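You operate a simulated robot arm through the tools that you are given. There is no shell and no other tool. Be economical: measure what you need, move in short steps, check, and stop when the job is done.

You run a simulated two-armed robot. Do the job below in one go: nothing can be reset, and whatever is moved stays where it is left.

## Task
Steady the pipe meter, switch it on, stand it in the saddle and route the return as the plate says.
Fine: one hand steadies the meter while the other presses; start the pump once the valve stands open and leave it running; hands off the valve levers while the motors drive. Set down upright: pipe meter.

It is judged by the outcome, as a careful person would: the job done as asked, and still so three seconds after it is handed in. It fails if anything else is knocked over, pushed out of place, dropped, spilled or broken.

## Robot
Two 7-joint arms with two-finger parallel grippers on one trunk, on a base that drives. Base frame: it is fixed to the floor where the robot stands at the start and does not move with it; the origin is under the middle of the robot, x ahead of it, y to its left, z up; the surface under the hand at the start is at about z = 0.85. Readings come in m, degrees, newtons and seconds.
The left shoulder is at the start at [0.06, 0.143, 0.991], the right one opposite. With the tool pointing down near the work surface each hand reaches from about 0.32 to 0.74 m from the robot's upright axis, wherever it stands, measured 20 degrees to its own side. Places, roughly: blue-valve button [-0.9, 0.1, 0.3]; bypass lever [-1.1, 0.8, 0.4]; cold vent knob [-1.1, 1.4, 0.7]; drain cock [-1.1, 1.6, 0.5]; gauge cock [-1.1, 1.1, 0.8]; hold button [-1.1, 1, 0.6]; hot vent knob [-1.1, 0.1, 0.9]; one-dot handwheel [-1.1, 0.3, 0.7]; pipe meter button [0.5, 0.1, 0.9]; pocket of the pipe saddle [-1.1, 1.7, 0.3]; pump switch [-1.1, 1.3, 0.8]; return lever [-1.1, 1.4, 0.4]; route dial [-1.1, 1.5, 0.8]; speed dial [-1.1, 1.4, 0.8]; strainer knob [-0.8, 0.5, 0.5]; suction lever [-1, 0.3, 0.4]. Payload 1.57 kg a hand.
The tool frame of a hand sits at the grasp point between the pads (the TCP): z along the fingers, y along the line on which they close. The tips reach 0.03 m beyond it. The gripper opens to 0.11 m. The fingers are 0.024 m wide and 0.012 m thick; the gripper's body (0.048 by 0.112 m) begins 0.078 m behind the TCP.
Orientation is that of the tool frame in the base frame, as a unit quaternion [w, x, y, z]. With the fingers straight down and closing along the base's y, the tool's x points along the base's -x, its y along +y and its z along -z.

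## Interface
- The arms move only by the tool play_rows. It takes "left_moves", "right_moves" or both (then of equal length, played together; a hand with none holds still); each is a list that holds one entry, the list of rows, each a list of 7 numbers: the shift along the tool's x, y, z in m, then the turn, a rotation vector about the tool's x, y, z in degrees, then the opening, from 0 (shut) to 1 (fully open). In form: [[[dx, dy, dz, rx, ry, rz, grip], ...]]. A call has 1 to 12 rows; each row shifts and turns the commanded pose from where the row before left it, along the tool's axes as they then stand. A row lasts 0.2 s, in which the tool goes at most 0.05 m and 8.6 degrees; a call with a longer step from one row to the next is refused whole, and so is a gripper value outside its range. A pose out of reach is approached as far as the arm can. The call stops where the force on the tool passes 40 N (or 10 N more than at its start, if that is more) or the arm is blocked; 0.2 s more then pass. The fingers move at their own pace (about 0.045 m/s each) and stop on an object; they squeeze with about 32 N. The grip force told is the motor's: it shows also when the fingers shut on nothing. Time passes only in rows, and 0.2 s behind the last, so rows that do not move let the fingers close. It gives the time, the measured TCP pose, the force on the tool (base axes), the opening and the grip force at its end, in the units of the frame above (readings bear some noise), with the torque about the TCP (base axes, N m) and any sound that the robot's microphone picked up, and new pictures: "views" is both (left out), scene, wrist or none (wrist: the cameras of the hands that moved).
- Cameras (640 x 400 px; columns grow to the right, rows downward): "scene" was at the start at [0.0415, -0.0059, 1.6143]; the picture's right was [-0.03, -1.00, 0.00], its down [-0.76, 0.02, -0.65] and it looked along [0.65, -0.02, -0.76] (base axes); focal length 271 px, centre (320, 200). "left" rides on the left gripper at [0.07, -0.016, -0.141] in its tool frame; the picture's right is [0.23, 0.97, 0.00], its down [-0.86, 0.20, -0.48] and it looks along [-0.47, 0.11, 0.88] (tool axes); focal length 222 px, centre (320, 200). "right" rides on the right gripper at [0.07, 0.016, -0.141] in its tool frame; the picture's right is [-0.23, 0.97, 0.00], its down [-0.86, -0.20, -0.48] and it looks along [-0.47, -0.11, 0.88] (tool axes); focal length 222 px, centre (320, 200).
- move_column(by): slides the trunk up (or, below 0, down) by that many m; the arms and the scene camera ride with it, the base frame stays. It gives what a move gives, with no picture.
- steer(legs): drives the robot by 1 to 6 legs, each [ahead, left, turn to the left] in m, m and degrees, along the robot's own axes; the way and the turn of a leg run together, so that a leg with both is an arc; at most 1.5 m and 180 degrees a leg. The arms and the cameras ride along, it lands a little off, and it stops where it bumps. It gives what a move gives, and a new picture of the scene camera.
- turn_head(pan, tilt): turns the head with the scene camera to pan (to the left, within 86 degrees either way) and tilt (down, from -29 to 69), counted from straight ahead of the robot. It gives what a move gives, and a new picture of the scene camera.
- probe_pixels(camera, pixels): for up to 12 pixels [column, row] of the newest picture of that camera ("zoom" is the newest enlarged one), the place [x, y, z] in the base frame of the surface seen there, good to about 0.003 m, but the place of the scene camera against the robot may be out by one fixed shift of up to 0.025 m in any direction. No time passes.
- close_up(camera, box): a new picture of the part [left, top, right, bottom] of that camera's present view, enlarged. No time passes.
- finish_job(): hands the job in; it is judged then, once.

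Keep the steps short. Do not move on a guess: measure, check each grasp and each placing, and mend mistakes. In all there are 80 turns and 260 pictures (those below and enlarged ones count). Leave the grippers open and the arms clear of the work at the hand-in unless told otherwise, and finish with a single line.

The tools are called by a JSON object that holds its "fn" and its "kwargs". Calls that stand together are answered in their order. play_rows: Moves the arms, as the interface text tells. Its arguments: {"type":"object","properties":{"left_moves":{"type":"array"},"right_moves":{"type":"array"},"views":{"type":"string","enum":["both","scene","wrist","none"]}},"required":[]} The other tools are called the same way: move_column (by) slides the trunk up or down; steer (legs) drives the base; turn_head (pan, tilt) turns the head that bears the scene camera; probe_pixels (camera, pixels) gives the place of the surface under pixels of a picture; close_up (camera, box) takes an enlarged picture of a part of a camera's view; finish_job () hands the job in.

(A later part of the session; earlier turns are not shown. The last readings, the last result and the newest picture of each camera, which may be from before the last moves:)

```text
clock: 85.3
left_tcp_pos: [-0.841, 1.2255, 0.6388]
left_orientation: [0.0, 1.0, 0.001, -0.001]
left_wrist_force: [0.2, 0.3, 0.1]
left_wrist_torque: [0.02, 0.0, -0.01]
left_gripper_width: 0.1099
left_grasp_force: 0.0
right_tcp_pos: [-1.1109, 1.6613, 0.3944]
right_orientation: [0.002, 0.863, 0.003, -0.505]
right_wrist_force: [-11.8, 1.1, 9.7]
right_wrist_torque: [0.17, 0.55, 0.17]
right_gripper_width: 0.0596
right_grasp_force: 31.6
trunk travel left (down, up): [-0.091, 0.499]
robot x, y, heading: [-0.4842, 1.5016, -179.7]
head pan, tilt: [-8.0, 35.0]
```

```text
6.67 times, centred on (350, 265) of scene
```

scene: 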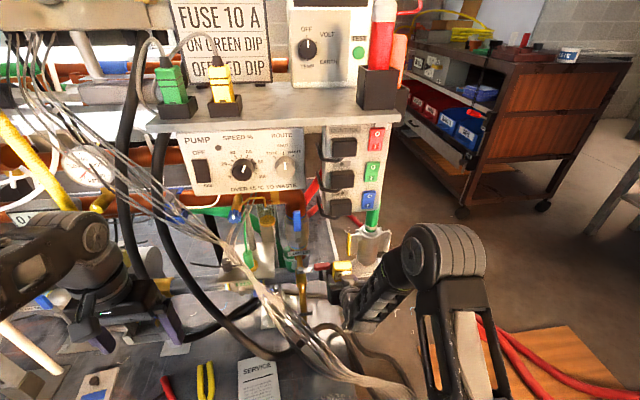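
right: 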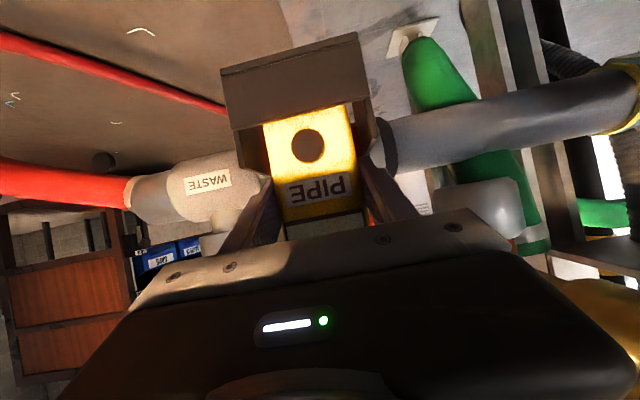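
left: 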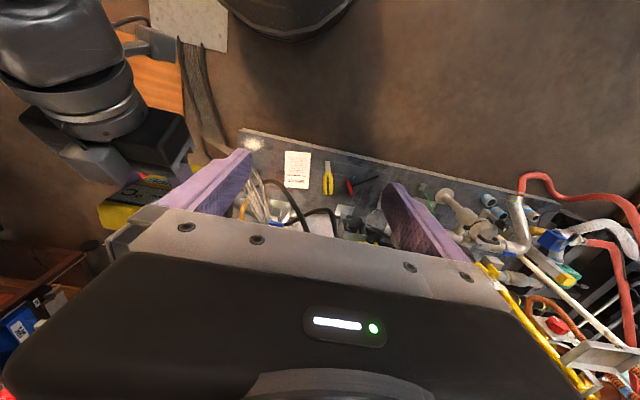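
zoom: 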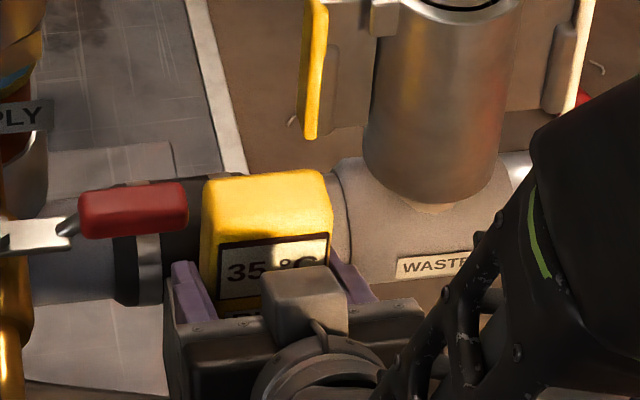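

The display now reads about 35 °C and there is downward contact, so the meter rests on the pocket floor. I'll ease the load and open the fingers part way.

{"fn": "play_rows", "kwargs": {"right_moves": [[[-0.0014, 0, 0.0006, 0, 0, 0, 0.45], [0, 0, 0, 0, 0, 0, 0.6], [0, 0, 0, 0, 0, 0, 0.72], [0, 0, 0, 0, 0, 0, 0.72], [0, 0, 0, 0, 0, 0, 0.72]]], "views": "wrist"}}

{"fn": "close_up", "kwargs": {"camera": "right", "box": [200, 20, 440, 190]}}

{"fn": "close_up", "kwargs": {"camera": "scene", "box": [310, 235, 390, 295]}}

```text
clock: 86.5
left_tcp_pos: [-0.839, 1.2272, 0.6388]
left_orientation: [0.0, 1.0, 0.001, -0.001]
left_wrist_force: [0.9, -1.0, -0.6]
left_wrist_torque: [0.02, 0.04, 0.01]
left_gripper_width: 0.11
left_grasp_force: 0.0
right_tcp_pos: [-1.1099, 1.6604, 0.3942]
right_orientation: [0.003, 0.864, 0.004, -0.504]
right_wrist_force: [1.0, -6.3, 18.1]
right_wrist_torque: [-0.04, 0.34, 0.23]
right_gripper_width: 0.0669
right_grasp_force: 0.1
trunk travel left (down, up): [-0.091, 0.499]
robot x, y, heading: [-0.483, 1.5031, -179.6]
head pan, tilt: [-8.0, 35.0]
```

right: 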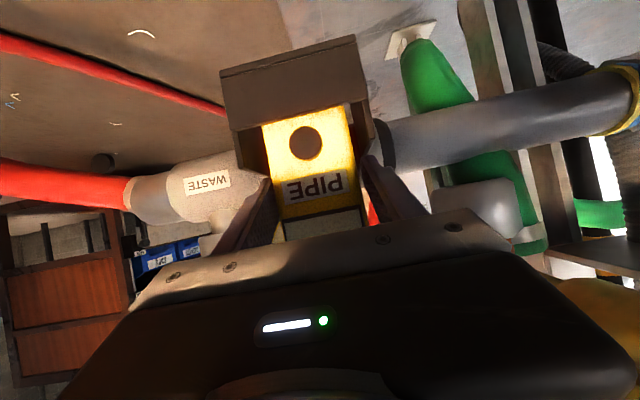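

```text
2.35 times, centred on (320, 105) of right
```

zoom: 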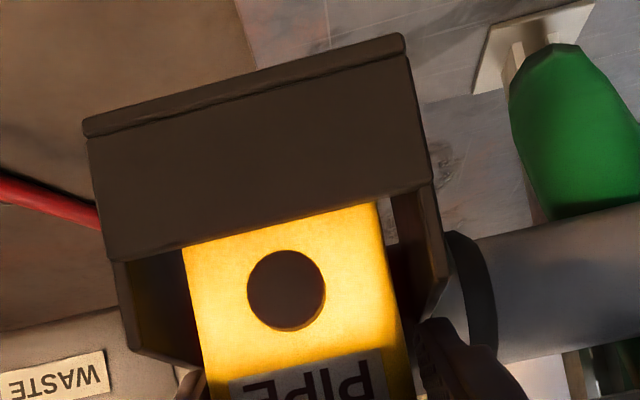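

```text
6.67 times, centred on (350, 265) of scene
```

zoom: 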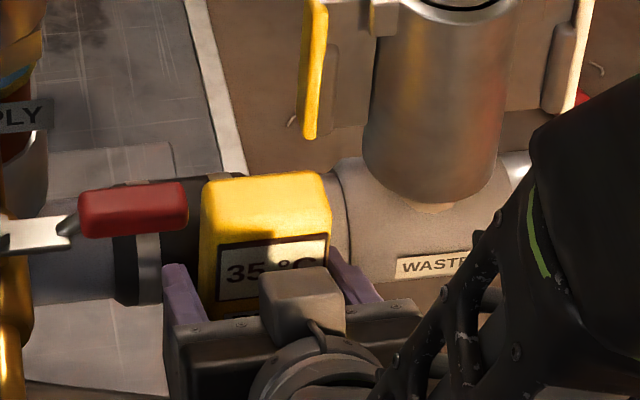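

The meter is free (width 0.067), but the fingertips press on the cheek tops (18 N up). I'll hold this opening, lift 3 mm to unload, then open a little more.

{"fn": "play_rows", "kwargs": {"right_moves": [[[-0.0017, 0, -0.001, 0, 0, 0, 0.62], [-0.0017, 0, -0.001, 0, 0, 0, 0.62], [-0.0017, 0, -0.001, 0, 0, 0, 0.66], [0, 0, 0, 0, 0, 0, 0.7], [0, 0, 0, 0, 0, 0, 0.72]]], "views": "wrist"}}

{"fn": "close_up", "kwargs": {"camera": "scene", "box": [310, 235, 390, 295]}}

```text
clock: 87.7
left_tcp_pos: [-0.8418, 1.2265, 0.6389]
left_orientation: [0.0, 1.0, 0.001, 0.0]
left_wrist_force: [-0.3, -0.2, 0.4]
left_wrist_torque: [-0.02, -0.05, 0.0]
left_gripper_width: 0.11
left_grasp_force: 0.1
right_tcp_pos: [-1.1095, 1.6621, 0.3996]
right_orientation: [0.003, 0.865, 0.004, -0.502]
right_wrist_force: [-1.2, -0.4, 1.1]
right_wrist_torque: [-0.02, 0.02, 0.02]
right_gripper_width: 0.0793
right_grasp_force: 0.0
trunk travel left (down, up): [-0.091, 0.499]
robot x, y, heading: [-0.4882, 1.5018, -179.7]
head pan, tilt: [-8.0, 35.0]
```

right: 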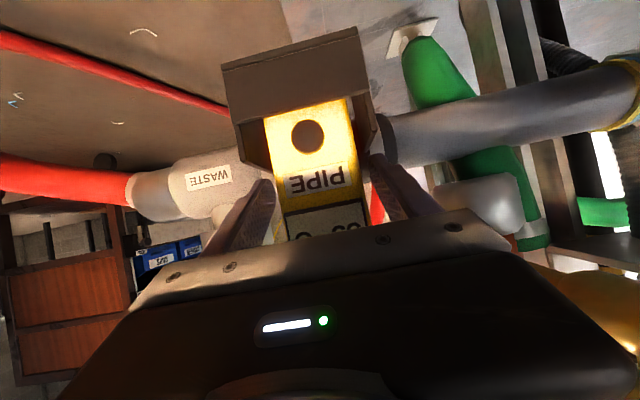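

```text
6.67 times, centred on (350, 265) of scene
```

zoom: 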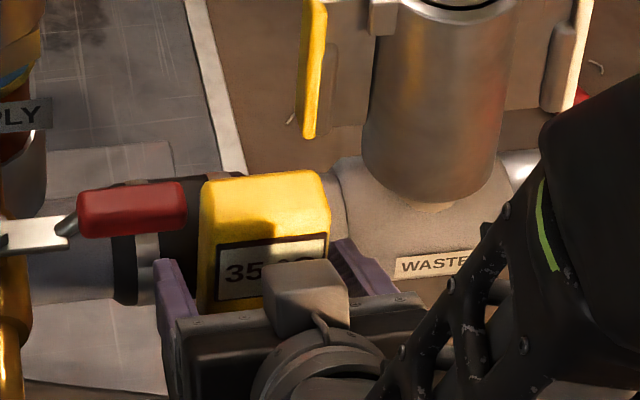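

The hand is free of load and the meter stands steady. I'll withdraw straight back in +x, staying under the drain lever.

{"fn": "play_rows", "kwargs": {"right_moves": [[[0.01, 0, -0.0173, 0, 0, 0, 0.72], [0.0175, 0, -0.0303, 0, 0, 0, 0.72], [0.0175, 0, -0.0303, 0, 0, 0, 0.72], [0.0175, 0, -0.0303, 0, 0, 0, 0.72], [0.0175, 0, -0.0303, 0, 0, 0, 0.72]]], "views": "both"}}

{"fn": "close_up", "kwargs": {"camera": "right", "box": [180, 0, 440, 170]}}

{"fn": "close_up", "kwargs": {"camera": "scene", "box": [180, 110, 400, 300]}}

```text
clock: 88.9
left_tcp_pos: [-0.8398, 1.2262, 0.6377]
left_orientation: [0.0, 1.0, 0.001, 0.0]
left_wrist_force: [0.3, 0.4, -0.1]
left_wrist_torque: [0.01, 0.02, 0.03]
left_gripper_width: 0.1099
left_grasp_force: 0.1
right_tcp_pos: [-0.9667, 1.6579, 0.3872]
right_orientation: [0.002, 0.865, 0.003, -0.503]
right_wrist_force: [0.1, 0.0, 0.5]
right_wrist_torque: [-0.01, 0.0, -0.03]
right_gripper_width: 0.0794
right_grasp_force: 0.2
right hand out of reach, approached as far as the arm can: row 5
trunk travel left (down, up): [-0.091, 0.499]
robot x, y, heading: [-0.4836, 1.5026, -179.7]
head pan, tilt: [-8.0, 35.0]
```

scene: 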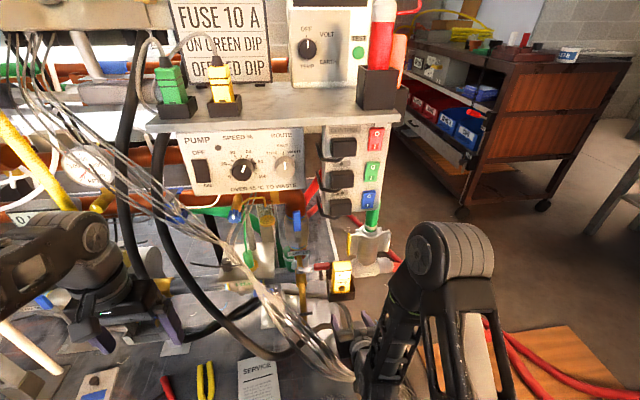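
right: 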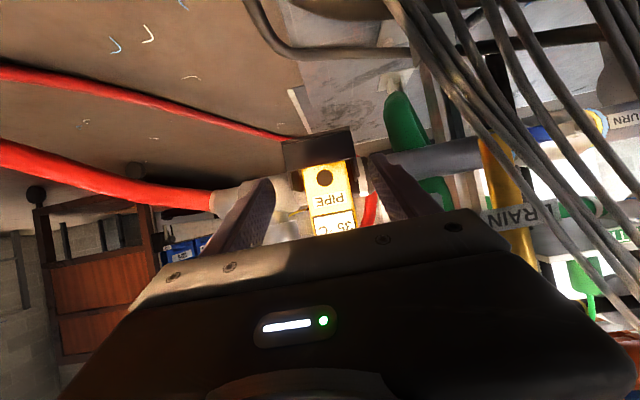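

```text
2.35 times, centred on (310, 85) of right
```

zoom: 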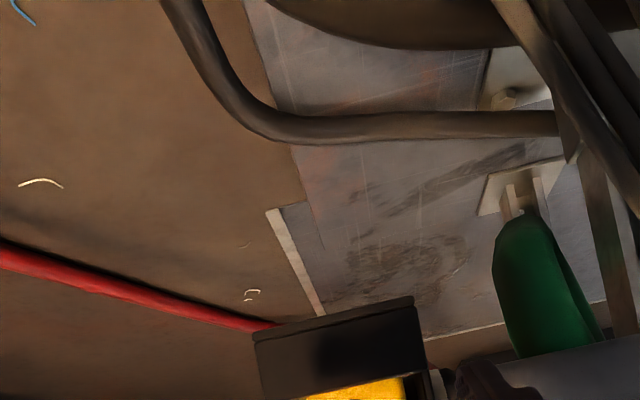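

```text
2.11 times, centred on (290, 205) of scene
```

zoom: 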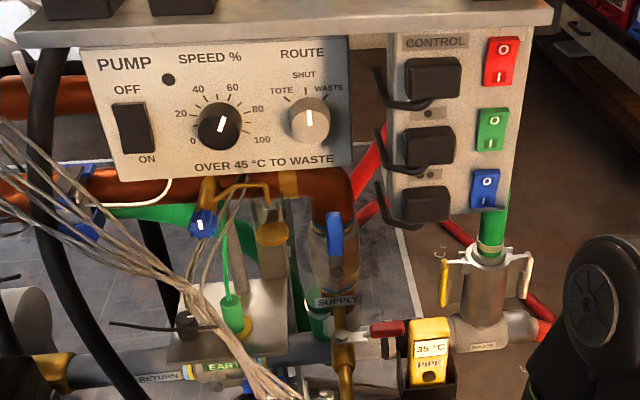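

The meter stands in the saddle. I'll enlarge its display and the RETURN valve area to read both.

{"fn": "close_up", "kwargs": {"camera": "scene", "box": [320, 250, 368, 300]}}

{"fn": "close_up", "kwargs": {"camera": "scene", "box": [210, 230, 330, 330]}}

{"fn": "close_up", "kwargs": {"camera": "right", "box": [270, 120, 400, 240]}}

```text
8.00 times, centred on (344, 275) of scene
```

zoom: 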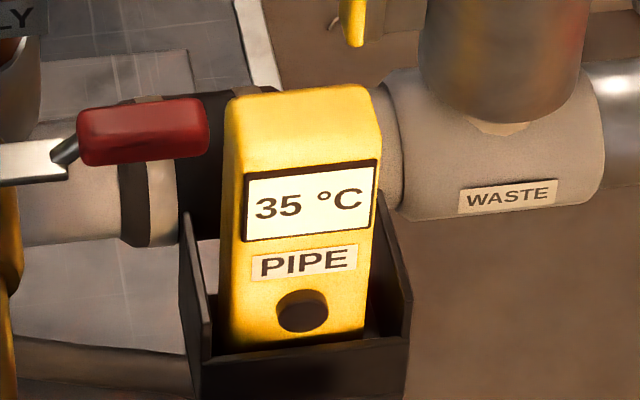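

```text
4.00 times, centred on (270, 280) of scene
```

zoom: 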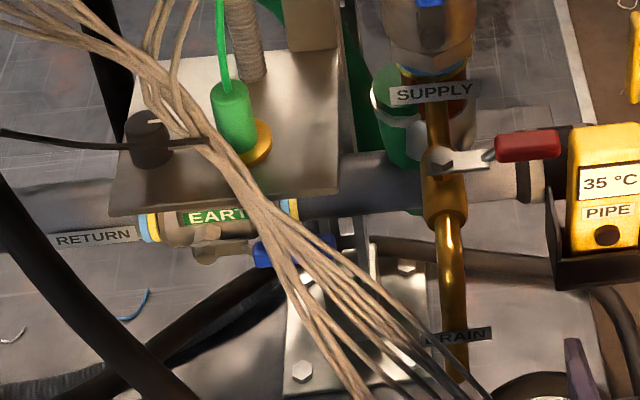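

```text
3.33 times, centred on (335, 180) of right
```

zoom: 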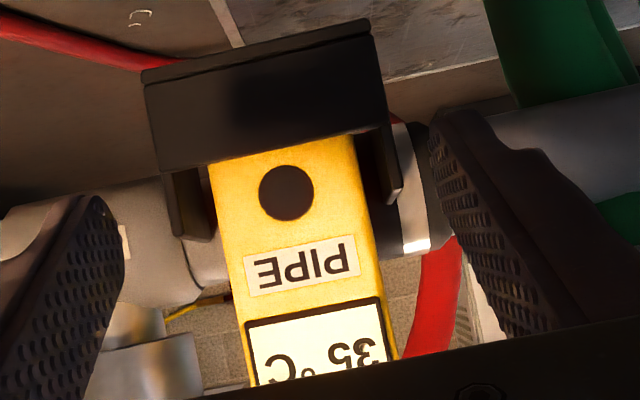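

It reads 35 °C, which is not over 45, so the route is TOTE. I'll back off 0.12 m, shift 0.06 m left, raise the trunk and measure the dial panel.

{"fn": "steer", "kwargs": {"legs": [[-0.12, 0.0, 0], [0, 0.06, 0]]}}

{"fn": "move_column", "kwargs": {"by": 0.36}}

{"fn": "turn_head", "kwargs": {"pan": -5, "tilt": 45}}

{"fn": "close_up", "kwargs": {"camera": "scene", "box": [220, 140, 400, 280]}}

```text
clock: 90.8
left_tcp_pos: [-0.7194, 1.1656, 0.6384]
left_orientation: [0.002, 1.0, 0.001, 0.0]
left_wrist_force: [1.2, 0.1, -0.2]
left_wrist_torque: [0.0, 0.02, -0.03]
left_gripper_width: 0.11
left_grasp_force: 0.2
right_tcp_pos: [-0.8466, 1.5986, 0.3855]
right_orientation: [0.002, 0.865, 0.003, -0.502]
right_wrist_force: [0.2, 0.0, -1.1]
right_wrist_torque: [0.05, -0.02, -0.04]
right_gripper_width: 0.0792
right_grasp_force: 0.1
trunk travel left (down, up): [-0.091, 0.499]
robot x, y, heading: [-0.3624, 1.4421, -179.5]
head pan, tilt: [-8.0, 35.0]
```

scene: 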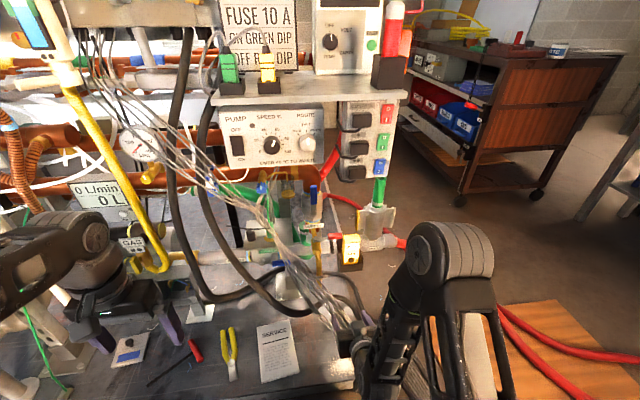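

```text
clock: 94.2
left_tcp_pos: [-0.7207, 1.1658, 0.9987]
left_orientation: [0.0, 1.0, 0.001, 0.001]
left_wrist_force: [0.0, 0.2, 0.8]
left_wrist_torque: [-0.06, 0.02, -0.01]
left_gripper_width: 0.1098
left_grasp_force: 0.0
right_tcp_pos: [-0.8481, 1.5995, 0.7465]
right_orientation: [0.001, 0.865, 0.003, -0.502]
right_wrist_force: [-0.2, 0.3, -0.1]
right_wrist_torque: [-0.04, -0.03, 0.01]
right_gripper_width: 0.0791
right_grasp_force: 0.0
trunk travel left (down, up): [-0.451, 0.139]
robot x, y, heading: [-0.3635, 1.4396, -179.6]
head pan, tilt: [-8.0, 35.0]
```

```text
clock: 95.0
left_tcp_pos: [-0.7202, 1.1683, 0.9989]
left_orientation: [0.0, 1.0, 0.001, 0.0]
left_wrist_force: [0.4, -0.6, 0.1]
left_wrist_torque: [0.01, 0.02, -0.03]
left_gripper_width: 0.1102
left_grasp_force: 0.1
right_tcp_pos: [-0.8479, 1.5994, 0.7468]
right_orientation: [0.002, 0.865, 0.003, -0.502]
right_wrist_force: [-0.6, -0.3, 0.0]
right_wrist_torque: [0.01, 0.0, -0.01]
right_gripper_width: 0.0792
right_grasp_force: 0.1
trunk travel left (down, up): [-0.451, 0.139]
robot x, y, heading: [-0.3657, 1.4417, -179.7]
head pan, tilt: [-5.0, 45.0]
```

scene: 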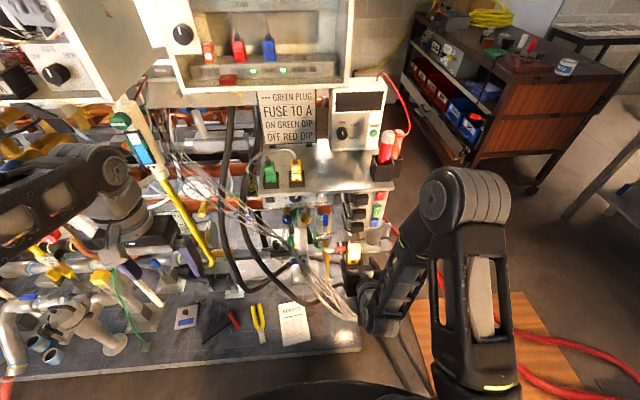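

```text
2.86 times, centred on (310, 210) of scene
```

zoom: 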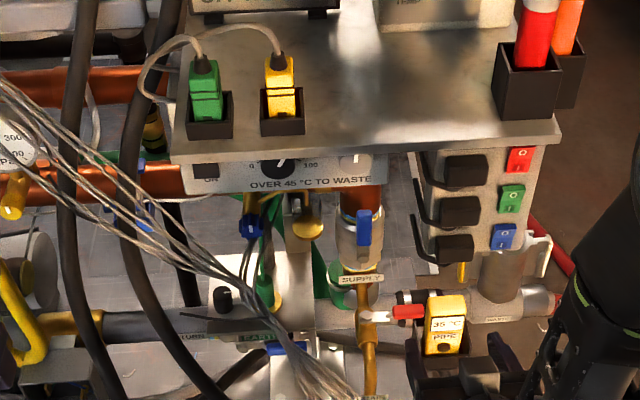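

The dial panel sits under the shelf's overhang, so I need a horizontal hand there. I'll move the right hand in front of the route dial and level it, pitching 30° more, to view it with the wrist camera.

{"fn": "play_rows", "kwargs": {"right_moves": [[[0, 0.045, 0, 0, 0, 0, 0.45], [0, 0.045, 0, 0, 0, 0, 0.45], [-0.034, 0, 0.0036, 0, 0, 0, 0.45], [-0.034, 0, 0.0036, 0, 0, 0, 0.45], [-0.034, 0, 0.0036, 0, 0, 0, 0.45], [-0.034, 0, 0.0036, 0, 0, 0, 0.45], [0, 0, 0, 0, -7.5, 0, 0.45], [0, 0, 0, 0, -7.5, 0, 0.45], [0, 0, 0, 0, -7.5, 0, 0.45], [0, 0, 0, 0, -7.5, 0, 0.45]]], "views": "both"}}

{"fn": "close_up", "kwargs": {"camera": "right", "box": [220, 80, 460, 240]}}

```text
clock: 97.2
left_tcp_pos: [-0.7199, 1.1661, 0.9997]
left_orientation: [0.0, 1.0, 0.001, 0.0]
left_wrist_force: [-0.7, 0.2, -0.2]
left_wrist_torque: [0.0, 0.03, -0.01]
left_gripper_width: 0.1098
left_grasp_force: 0.0
right_tcp_pos: [-0.9264, 1.51, 0.8594]
right_orientation: [-0.002, -0.704, -0.002, 0.711]
right_wrist_force: [0.6, 0.2, 0.4]
right_wrist_torque: [0.02, 0.01, 0.0]
right_gripper_width: 0.0492
right_grasp_force: 0.1
trunk travel left (down, up): [-0.451, 0.139]
robot x, y, heading: [-0.3622, 1.4422, -179.7]
head pan, tilt: [-5.0, 45.0]
```

scene: 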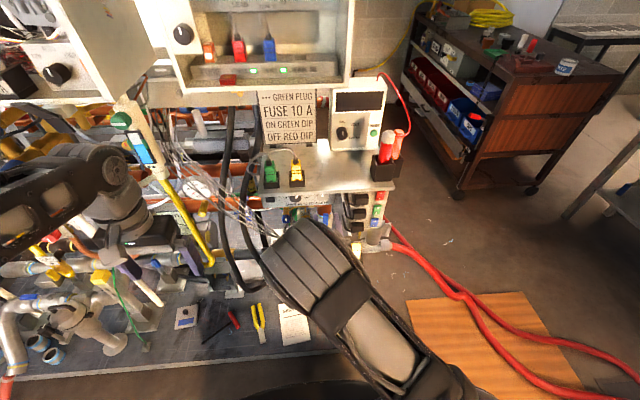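
right: 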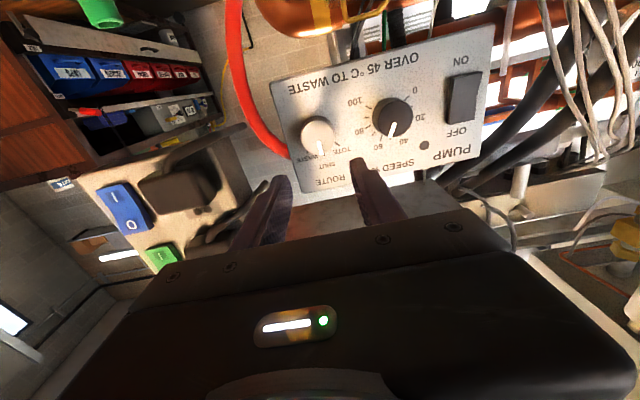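

```text
2.50 times, centred on (340, 160) of right
```

zoom: 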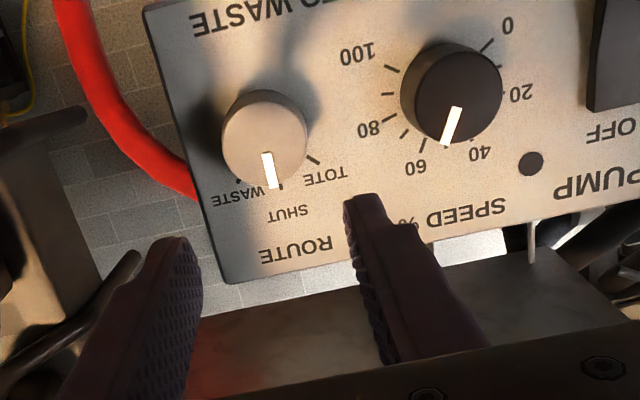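

The picture is upside down but clear. I'll probe the route knob's face, its edges, the panel plane and the marks.

{"fn": "probe_pixels", "kwargs": {"camera": "zoom", "pixels": [[262, 128], [228, 135], [298, 130], [262, 100], [268, 165], [190, 60], [330, 250], [560, 30], [500, 180], [312, 160], [238, 182], [282, 187]]}}

{"fn": "probe_pixels", "kwargs": {"camera": "right", "pixels": [[317, 130], [318, 140], [230, 170], [205, 160], [390, 118], [465, 98], [400, 200], [330, 215], [275, 185], [130, 200]]}}

```text
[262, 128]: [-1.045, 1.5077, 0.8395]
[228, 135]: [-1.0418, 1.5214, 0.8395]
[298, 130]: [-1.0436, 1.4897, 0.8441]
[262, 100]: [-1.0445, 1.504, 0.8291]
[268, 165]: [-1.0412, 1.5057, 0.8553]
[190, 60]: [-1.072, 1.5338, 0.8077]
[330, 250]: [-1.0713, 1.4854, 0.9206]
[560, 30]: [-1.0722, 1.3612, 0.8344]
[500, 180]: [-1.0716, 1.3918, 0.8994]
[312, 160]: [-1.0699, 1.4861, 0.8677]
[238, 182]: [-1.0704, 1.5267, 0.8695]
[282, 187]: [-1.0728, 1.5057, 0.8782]
```

```text
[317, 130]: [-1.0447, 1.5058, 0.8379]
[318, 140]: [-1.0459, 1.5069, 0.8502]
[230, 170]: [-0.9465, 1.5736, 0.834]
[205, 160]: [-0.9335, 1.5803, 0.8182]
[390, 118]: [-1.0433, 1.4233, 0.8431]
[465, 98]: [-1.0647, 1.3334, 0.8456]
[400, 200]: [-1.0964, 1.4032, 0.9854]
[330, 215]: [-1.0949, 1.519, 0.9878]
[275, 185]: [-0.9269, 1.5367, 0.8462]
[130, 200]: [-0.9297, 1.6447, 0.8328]
```

The knob centre is at (y 1.506, z 0.845), with its front at x −1.044 and radius about 17 mm. The panel is at x −1.072. TOTE lies 42–45° counter-clockwise. I'll centre on the knob and pre-roll the gripper −50°, which keeps its body clear of the control box.

{"fn": "play_rows", "kwargs": {"right_moves": [[[0.0144, 0.004, 0, 0, 0, 0, 0.6], [0, 0, 0, 0, 0, -8.4, 0.6], [0, 0, 0, 0, 0, -8.4, 0.6], [0, 0, 0, 0, 0, -8.4, 0.6], [0, 0, 0, 0, 0, -8.4, 0.6], [0, 0, 0, 0, 0, -8.4, 0.6], [0, 0, 0, 0, 0, -8.4, 0.6]]], "views": "wrist"}}

{"fn": "close_up", "kwargs": {"camera": "right", "box": [220, 80, 460, 240]}}

```text
clock: 98.8
left_tcp_pos: [-0.721, 1.1665, 0.9985]
left_orientation: [0.001, 1.0, 0.001, 0.0]
left_wrist_force: [-0.6, -0.5, 0.3]
left_wrist_torque: [-0.03, 0.01, -0.03]
left_gripper_width: 0.1102
left_grasp_force: 0.1
right_tcp_pos: [-0.9284, 1.5061, 0.8421]
right_orientation: [0.3, -0.637, -0.302, 0.642]
right_wrist_force: [-0.7, 0.0, -0.7]
right_wrist_torque: [0.02, 0.0, 0.0]
right_gripper_width: 0.0661
right_grasp_force: 0.1
trunk travel left (down, up): [-0.451, 0.139]
robot x, y, heading: [-0.3614, 1.4434, -179.7]
head pan, tilt: [-5.0, 45.0]
```

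right: 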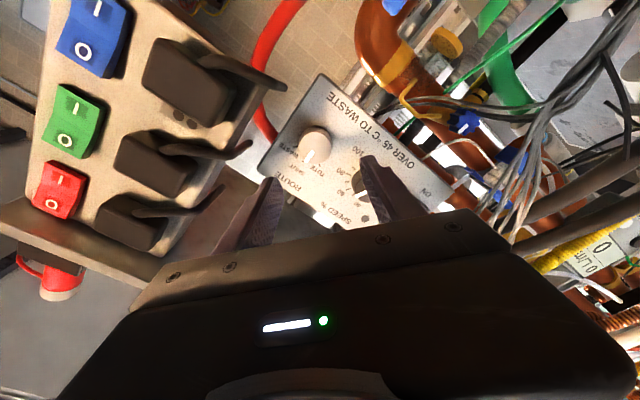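

```text
2.50 times, centred on (340, 160) of right
```

zoom: 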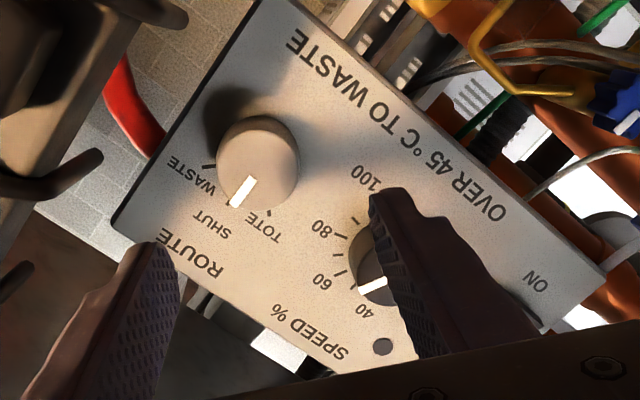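

Aligned, but 3 mm low. I'll correct that and advance about 0.108 m so the open fingers straddle the knob.

{"fn": "play_rows", "kwargs": {"right_moves": [[[-0.0019, -0.0023, 0.03, 0, 0, 0, 0.6], [0, 0, 0.03, 0, 0, 0, 0.6], [0, 0, 0.025, 0, 0, 0, 0.6], [0, 0, 0.012, 0, 0, 0, 0.6], [0, 0, 0.01, 0, 0, 0, 0.6]]], "views": "wrist"}}

{"fn": "close_up", "kwargs": {"camera": "right", "box": [220, 80, 460, 240]}}

```text
clock: 100.0
left_tcp_pos: [-0.7208, 1.1669, 0.9989]
left_orientation: [0.0, 1.0, 0.001, 0.0]
left_wrist_force: [0.3, 0.0, 0.5]
left_wrist_torque: [0.01, -0.01, 0.01]
left_gripper_width: 0.1101
left_grasp_force: 0.1
right_tcp_pos: [-1.0354, 1.5044, 0.8457]
right_orientation: [0.299, -0.637, -0.303, 0.643]
right_wrist_force: [-0.5, 0.1, -0.7]
right_wrist_torque: [-0.02, 0.02, -0.01]
right_gripper_width: 0.0659
right_grasp_force: 0.1
trunk travel left (down, up): [-0.451, 0.139]
robot x, y, heading: [-0.3647, 1.4438, -179.7]
head pan, tilt: [-5.0, 45.0]
```

right: 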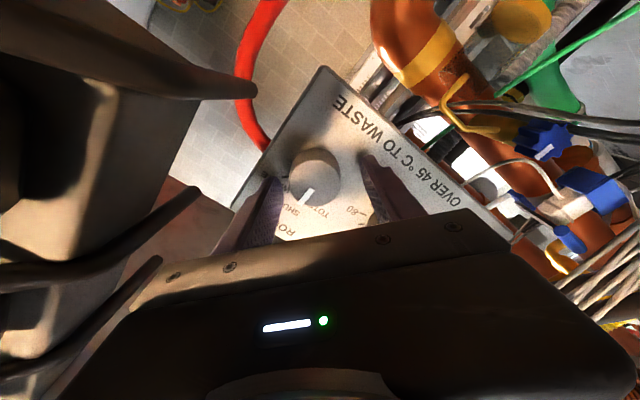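

```text
2.50 times, centred on (340, 160) of right
```

zoom: 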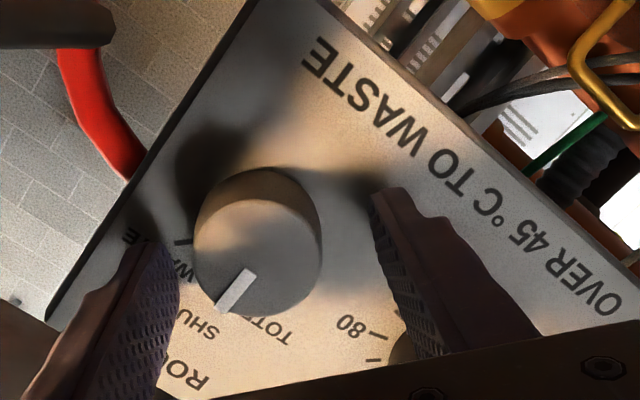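

The knob sits between the fingertips. I'll close on it.

{"fn": "play_rows", "kwargs": {"right_moves": [[[0, 0, 0, 0, 0, 0, 0.4], [0, 0, 0, 0, 0, 0, 0.25], [0, 0, 0, 0, 0, 0, 0.2], [0, 0, 0, 0, 0, 0, 0.2]]], "views": "wrist"}}

{"fn": "close_up", "kwargs": {"camera": "right", "box": [220, 80, 460, 240]}}

```text
clock: 101.0
left_tcp_pos: [-0.7203, 1.1677, 0.9981]
left_orientation: [0.0, 1.0, 0.0, -0.001]
left_wrist_force: [0.1, 0.6, -0.2]
left_wrist_torque: [0.04, 0.0, -0.03]
left_gripper_width: 0.1101
left_grasp_force: 0.0
right_tcp_pos: [-1.0348, 1.5067, 0.8499]
right_orientation: [0.301, -0.636, -0.3, 0.644]
right_wrist_force: [-5.0, 8.9, 13.7]
right_wrist_torque: [0.03, -0.28, -0.31]
right_gripper_width: 0.0409
right_grasp_force: 30.0
trunk travel left (down, up): [-0.451, 0.139]
robot x, y, heading: [-0.3652, 1.4427, -179.6]
head pan, tilt: [-5.0, 45.0]
```

right: 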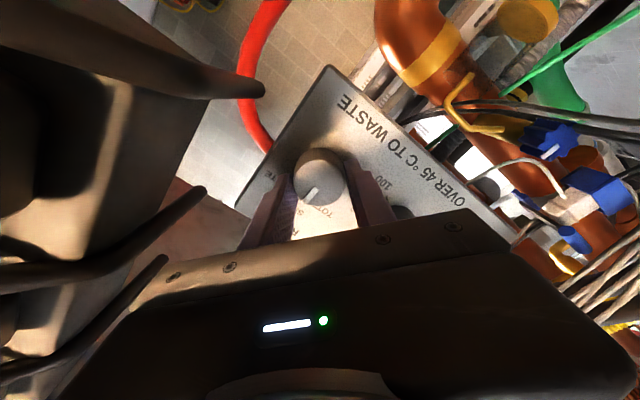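

```text
2.50 times, centred on (340, 160) of right
```

zoom: 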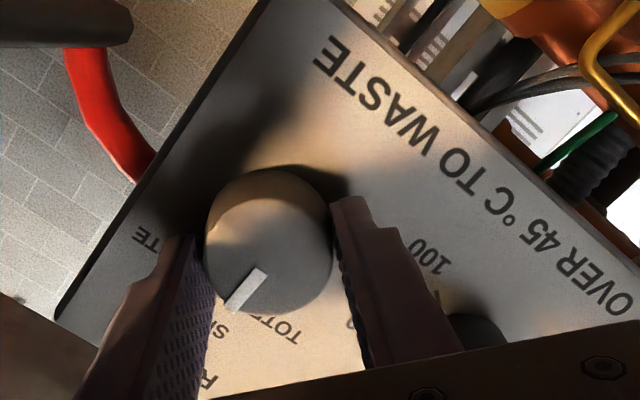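

The gripper has the knob (0.041 wide) but is a few mm off-centre. I'll relax, correct by (+2.7, −4) mm, regrip and turn −45° (counter-clockwise) toward TOTE.

{"fn": "play_rows", "kwargs": {"right_moves": [[[0, 0, 0, 0, 0, 0, 0.5], [0.0027, -0.004, 0, 0, 0, 0, 0.5], [0, 0, 0, 0, 0, 0, 0.3], [0, 0, 0, 0, 0, 0, 0.2], [0, 0, 0, 0, 0, -8.4, 0.2], [0, 0, 0, 0, 0, -8.4, 0.2], [0, 0, 0, 0, 0, -8.4, 0.2], [0, 0, 0, 0, 0, -8.4, 0.2], [0, 0, 0, 0, 0, -8.4, 0.2], [0, 0, 0, 0, 0, -3, 0.2]]], "views": "wrist"}}

{"fn": "close_up", "kwargs": {"camera": "right", "box": [220, 80, 460, 240]}}

```text
clock: 103.2
left_tcp_pos: [-0.7202, 1.1661, 0.9987]
left_orientation: [0.0, 1.0, 0.001, 0.001]
left_wrist_force: [0.1, 0.3, 0.3]
left_wrist_torque: [0.01, 0.0, 0.03]
left_gripper_width: 0.1097
left_grasp_force: 0.0
right_tcp_pos: [-1.0333, 1.5084, 0.8475]
right_orientation: [-0.523, 0.472, 0.524, -0.479]
right_wrist_force: [8.0, 0.8, -5.1]
right_wrist_torque: [0.0, -0.46, 0.94]
right_gripper_width: 0.0404
right_grasp_force: 44.9
trunk travel left (down, up): [-0.451, 0.139]
robot x, y, heading: [-0.3606, 1.4428, -179.7]
head pan, tilt: [-5.0, 45.0]
```

right: 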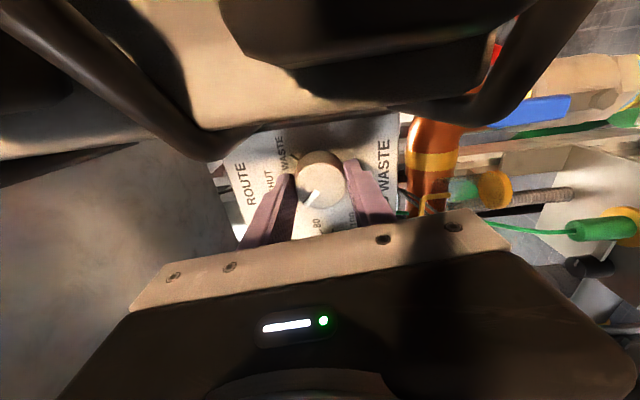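

```text
2.50 times, centred on (340, 160) of right
```

zoom: 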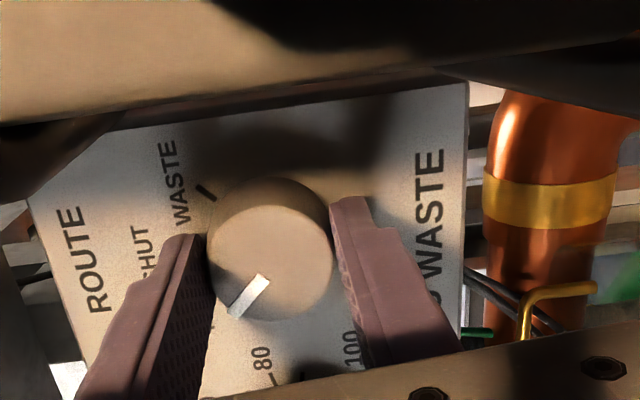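

The pointer turned with the hand. I'll release, pull straight back and check where it points.

{"fn": "play_rows", "kwargs": {"right_moves": [[[0, 0, 0, 0, 0, 0, 0.5], [0, 0, 0, 0, 0, 0, 0.6], [0, 0, -0.02, 0, 0, 0, 0.6], [0, 0, -0.03, 0, 0, 0, 0.6], [0, 0, -0.03, 0, 0, 0, 0.6], [0, 0, -0.03, 0, 0, 0, 0.6]]], "views": "wrist"}}

{"fn": "close_up", "kwargs": {"camera": "right", "box": [200, 60, 440, 220]}}

```text
clock: 104.6
left_tcp_pos: [-0.7199, 1.1665, 0.9984]
left_orientation: [-0.001, 1.0, 0.001, 0.0]
left_wrist_force: [-0.2, 0.2, -0.2]
left_wrist_torque: [0.0, 0.01, 0.0]
left_gripper_width: 0.1098
left_grasp_force: 0.1
right_tcp_pos: [-0.9238, 1.5091, 0.849]
right_orientation: [0.523, -0.473, -0.522, 0.479]
right_wrist_force: [0.1, 0.8, 0.0]
right_wrist_torque: [0.0, 0.0, 0.01]
right_gripper_width: 0.066
right_grasp_force: 0.0
trunk travel left (down, up): [-0.451, 0.139]
robot x, y, heading: [-0.3627, 1.4481, -179.6]
head pan, tilt: [-5.0, 45.0]
```

right: 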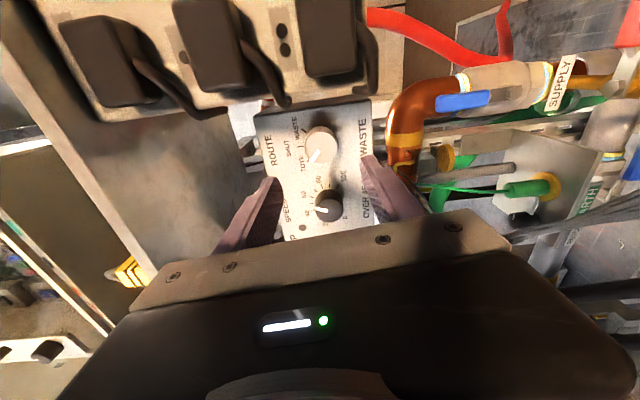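

```text
2.50 times, centred on (320, 140) of right
```

zoom: 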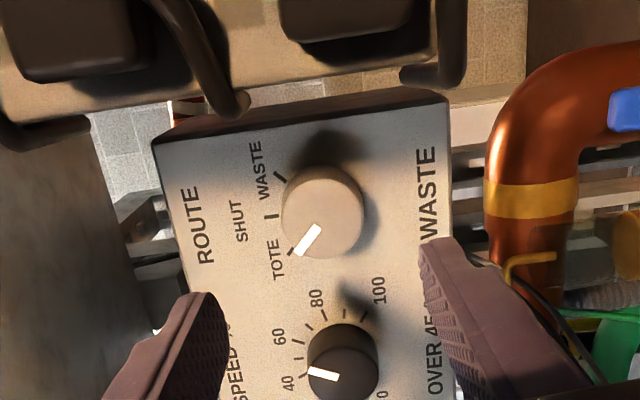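

The pointer is at TOTE. I'll look for the motor valve's response before starting the pump, looking at the RETURN valve and the rest of the return line.

{"fn": "turn_head", "kwargs": {"pan": 0, "tilt": 48}}

{"fn": "close_up", "kwargs": {"camera": "scene", "box": [180, 170, 400, 310]}}

{"fn": "close_up", "kwargs": {"camera": "right", "box": [400, 30, 640, 260]}}

```text
clock: 105.2
left_tcp_pos: [-0.7212, 1.1671, 0.9989]
left_orientation: [0.0, 1.0, 0.0, 0.0]
left_wrist_force: [-0.3, -1.0, -0.3]
left_wrist_torque: [0.02, 0.03, 0.04]
left_gripper_width: 0.1099
left_grasp_force: 0.2
right_tcp_pos: [-0.9236, 1.5097, 0.8469]
right_orientation: [-0.522, 0.473, 0.524, -0.479]
right_wrist_force: [-0.2, -0.4, 0.1]
right_wrist_torque: [0.01, 0.03, -0.05]
right_gripper_width: 0.0659
right_grasp_force: 0.0
trunk travel left (down, up): [-0.451, 0.139]
robot x, y, heading: [-0.3625, 1.4457, -179.6]
head pan, tilt: [0.0, 48.0]
```

scene: 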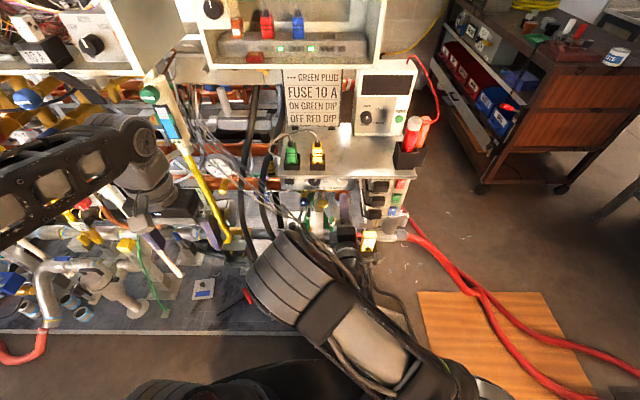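

```text
2.86 times, centred on (290, 240) of scene
```

zoom: 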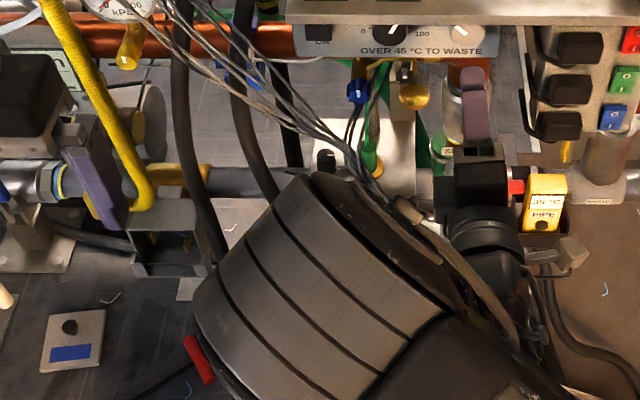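

```text
1.74 times, centred on (520, 145) of right
```

zoom: 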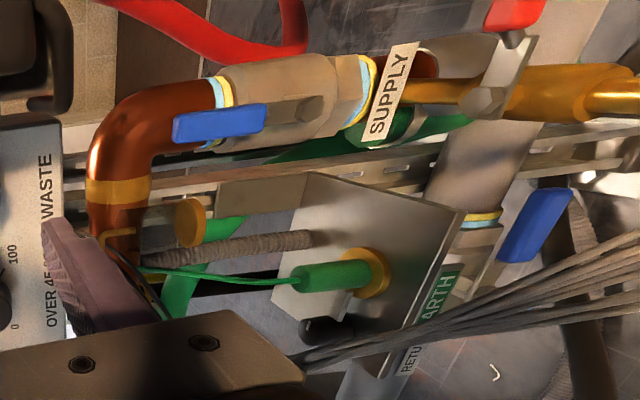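

The blue RETURN lever near zoom (540,225) is partly hidden. I'll take a left wrist view and roll the right hand back a bit, letting some time pass.

{"fn": "play_rows", "kwargs": {"right_moves": [[[0, 0, 0, 0, 0, 8.4, 0.3], [0, 0, 0, 0, 0, 8.4, 0.1], [0, 0, 0, 0, 0, 8.4, 0], [0, 0, 0, 0, 0, 8.4, 0], [0, 0, 0, 0, 0, 8.4, 0], [0, 0, 0, 0, 0, 8.4, 0], [0, 0, 0, 0, 0, 8.4, 0]]], "left_moves": [[[0, 0, 0, 0, 0, 0, 1], [0, 0, 0, 0, 0, 0, 1], [0, 0, 0, 0, 0, 0, 1], [0, 0, 0, 0, 0, 0, 1], [0, 0, 0, 0, 0, 0, 1], [0, 0, 0, 0, 0, 0, 1], [0, 0, 0, 0, 0, 0, 1]]], "views": "wrist"}}

{"fn": "close_up", "kwargs": {"camera": "right", "box": [320, 0, 640, 200]}}

```text
clock: 106.8
left_tcp_pos: [-0.7206, 1.1675, 0.9989]
left_orientation: [0.0, 1.0, 0.001, 0.0]
left_wrist_force: [-0.2, 0.6, 0.3]
left_wrist_torque: [0.02, 0.01, 0.02]
left_gripper_width: 0.1101
left_grasp_force: 0.0
right_tcp_pos: [-0.9248, 1.5102, 0.8472]
right_orientation: [0.22, -0.669, -0.222, 0.674]
right_wrist_force: [0.4, 0.4, 0.2]
right_wrist_torque: [0.02, -0.01, -0.02]
right_gripper_width: 0.0003
right_grasp_force: 21.1
trunk travel left (down, up): [-0.451, 0.139]
robot x, y, heading: [-0.3654, 1.4458, -179.7]
head pan, tilt: [0.0, 48.0]
```

right: 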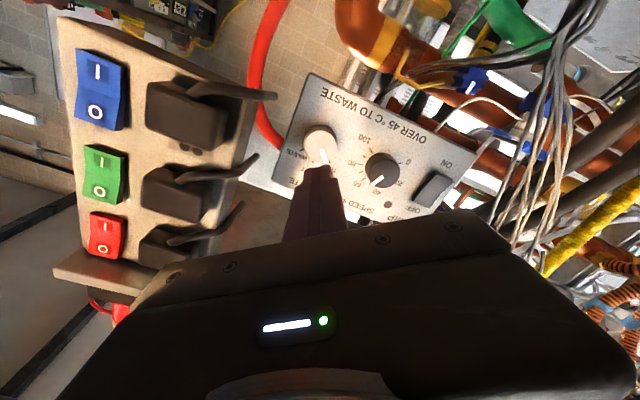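
left: 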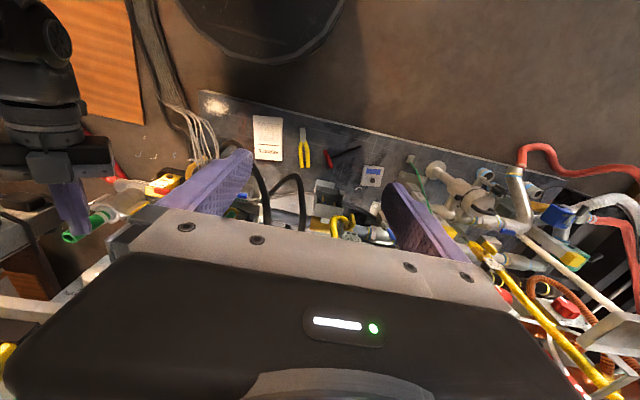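

```text
2.00 times, centred on (480, 100) of right
```

zoom: 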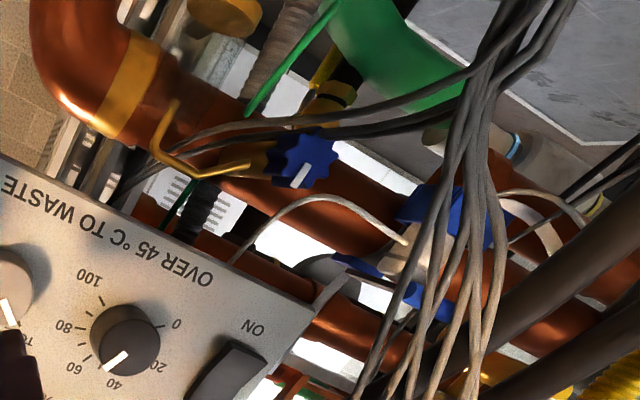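

I'll move the left hand toward y≈1.27 with its fingers closed for a clear look at the RETURN valve. At the same time the right fingertip goes in front of the pump switch (y 1.333), not touching it.

{"fn": "play_rows", "kwargs": {"left_moves": [[[0, -0.025, -0.01, 0, 0, 0, 0.5], [0, -0.025, -0.01, 0, 0, 0, 0], [0, -0.025, -0.01, 0, 0, 0, 0], [0, -0.025, 0, 0, 0, 0, 0], [0, 0, 0, 0, 0, 0, 0], [0, 0, 0, 0, 0, 0, 0]]], "right_moves": [[[-0.02275, 0.0382, 0, 0, 0, 0, 0], [-0.02275, 0.0382, 0, 0, 0, 0, 0], [-0.02275, 0.0382, 0, 0, 0, 0, 0], [-0.02275, 0.0382, 0, 0, 0, 0, 0], [0, 0, 0, 0, 0, 0, 0], [0, 0, 0, 0, 0, 0, 0]]], "views": "both"}}

{"fn": "close_up", "kwargs": {"camera": "left", "box": [120, 130, 330, 260]}}

{"fn": "close_up", "kwargs": {"camera": "right", "box": [220, 60, 500, 240]}}

{"fn": "close_up", "kwargs": {"camera": "scene", "box": [240, 170, 440, 300]}}

```text
clock: 108.2
left_tcp_pos: [-0.7187, 1.2661, 1.0292]
left_orientation: [0.0, 1.0, 0.001, 0.0]
left_wrist_force: [-0.6, -1.2, -0.8]
left_wrist_torque: [-0.01, 0.01, 0.0]
left_gripper_width: 0.0004
left_grasp_force: 6.5
right_tcp_pos: [-0.9229, 1.3326, 0.8289]
right_orientation: [0.221, -0.669, -0.224, 0.674]
right_wrist_force: [0.4, 0.7, 0.8]
right_wrist_torque: [-0.05, 0.0, 0.03]
right_gripper_width: 0.0001
right_grasp_force: 21.2
trunk travel left (down, up): [-0.451, 0.139]
robot x, y, heading: [-0.3633, 1.4413, -179.5]
head pan, tilt: [0.0, 48.0]
```

scene: 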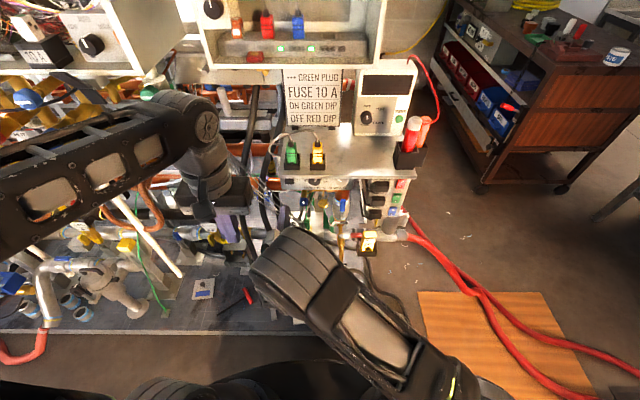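
right: 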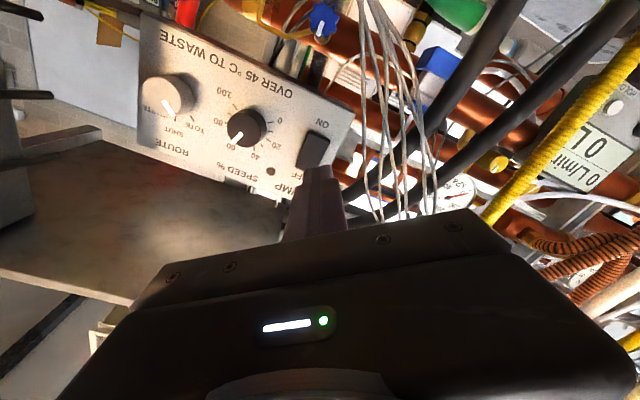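
left: 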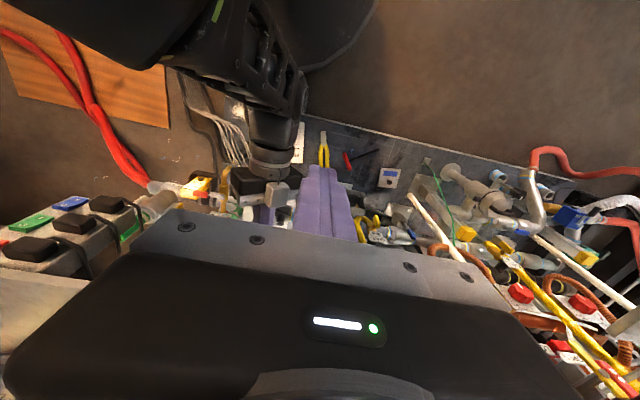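

```text
3.05 times, centred on (225, 195) of left
```

zoom: 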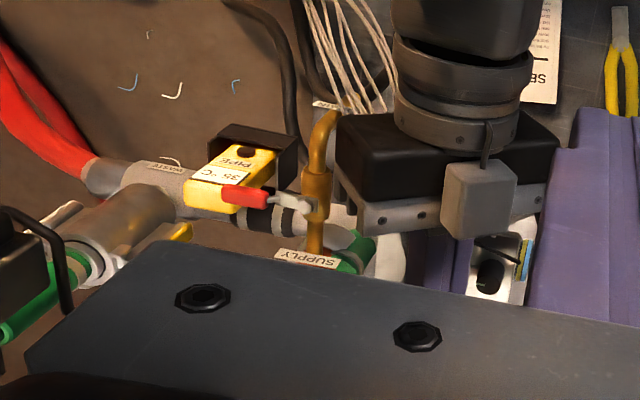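

```text
2.22 times, centred on (360, 150) of right
```

zoom: 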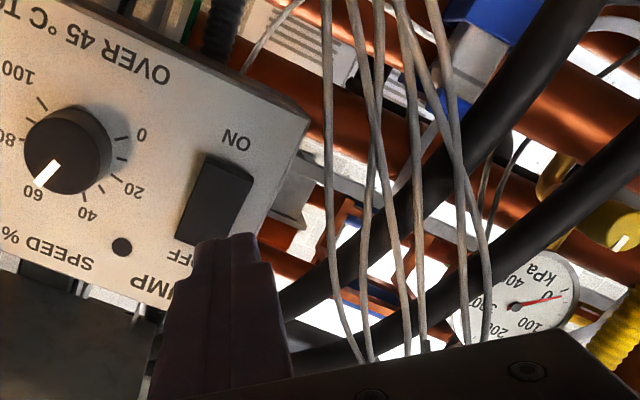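

```text
3.08 times, centred on (340, 235) of scene
```

zoom: 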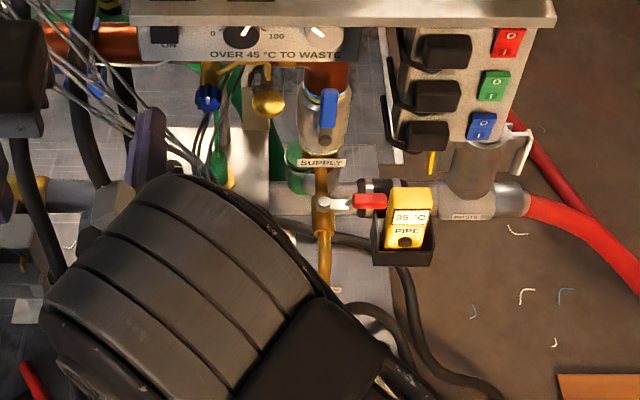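

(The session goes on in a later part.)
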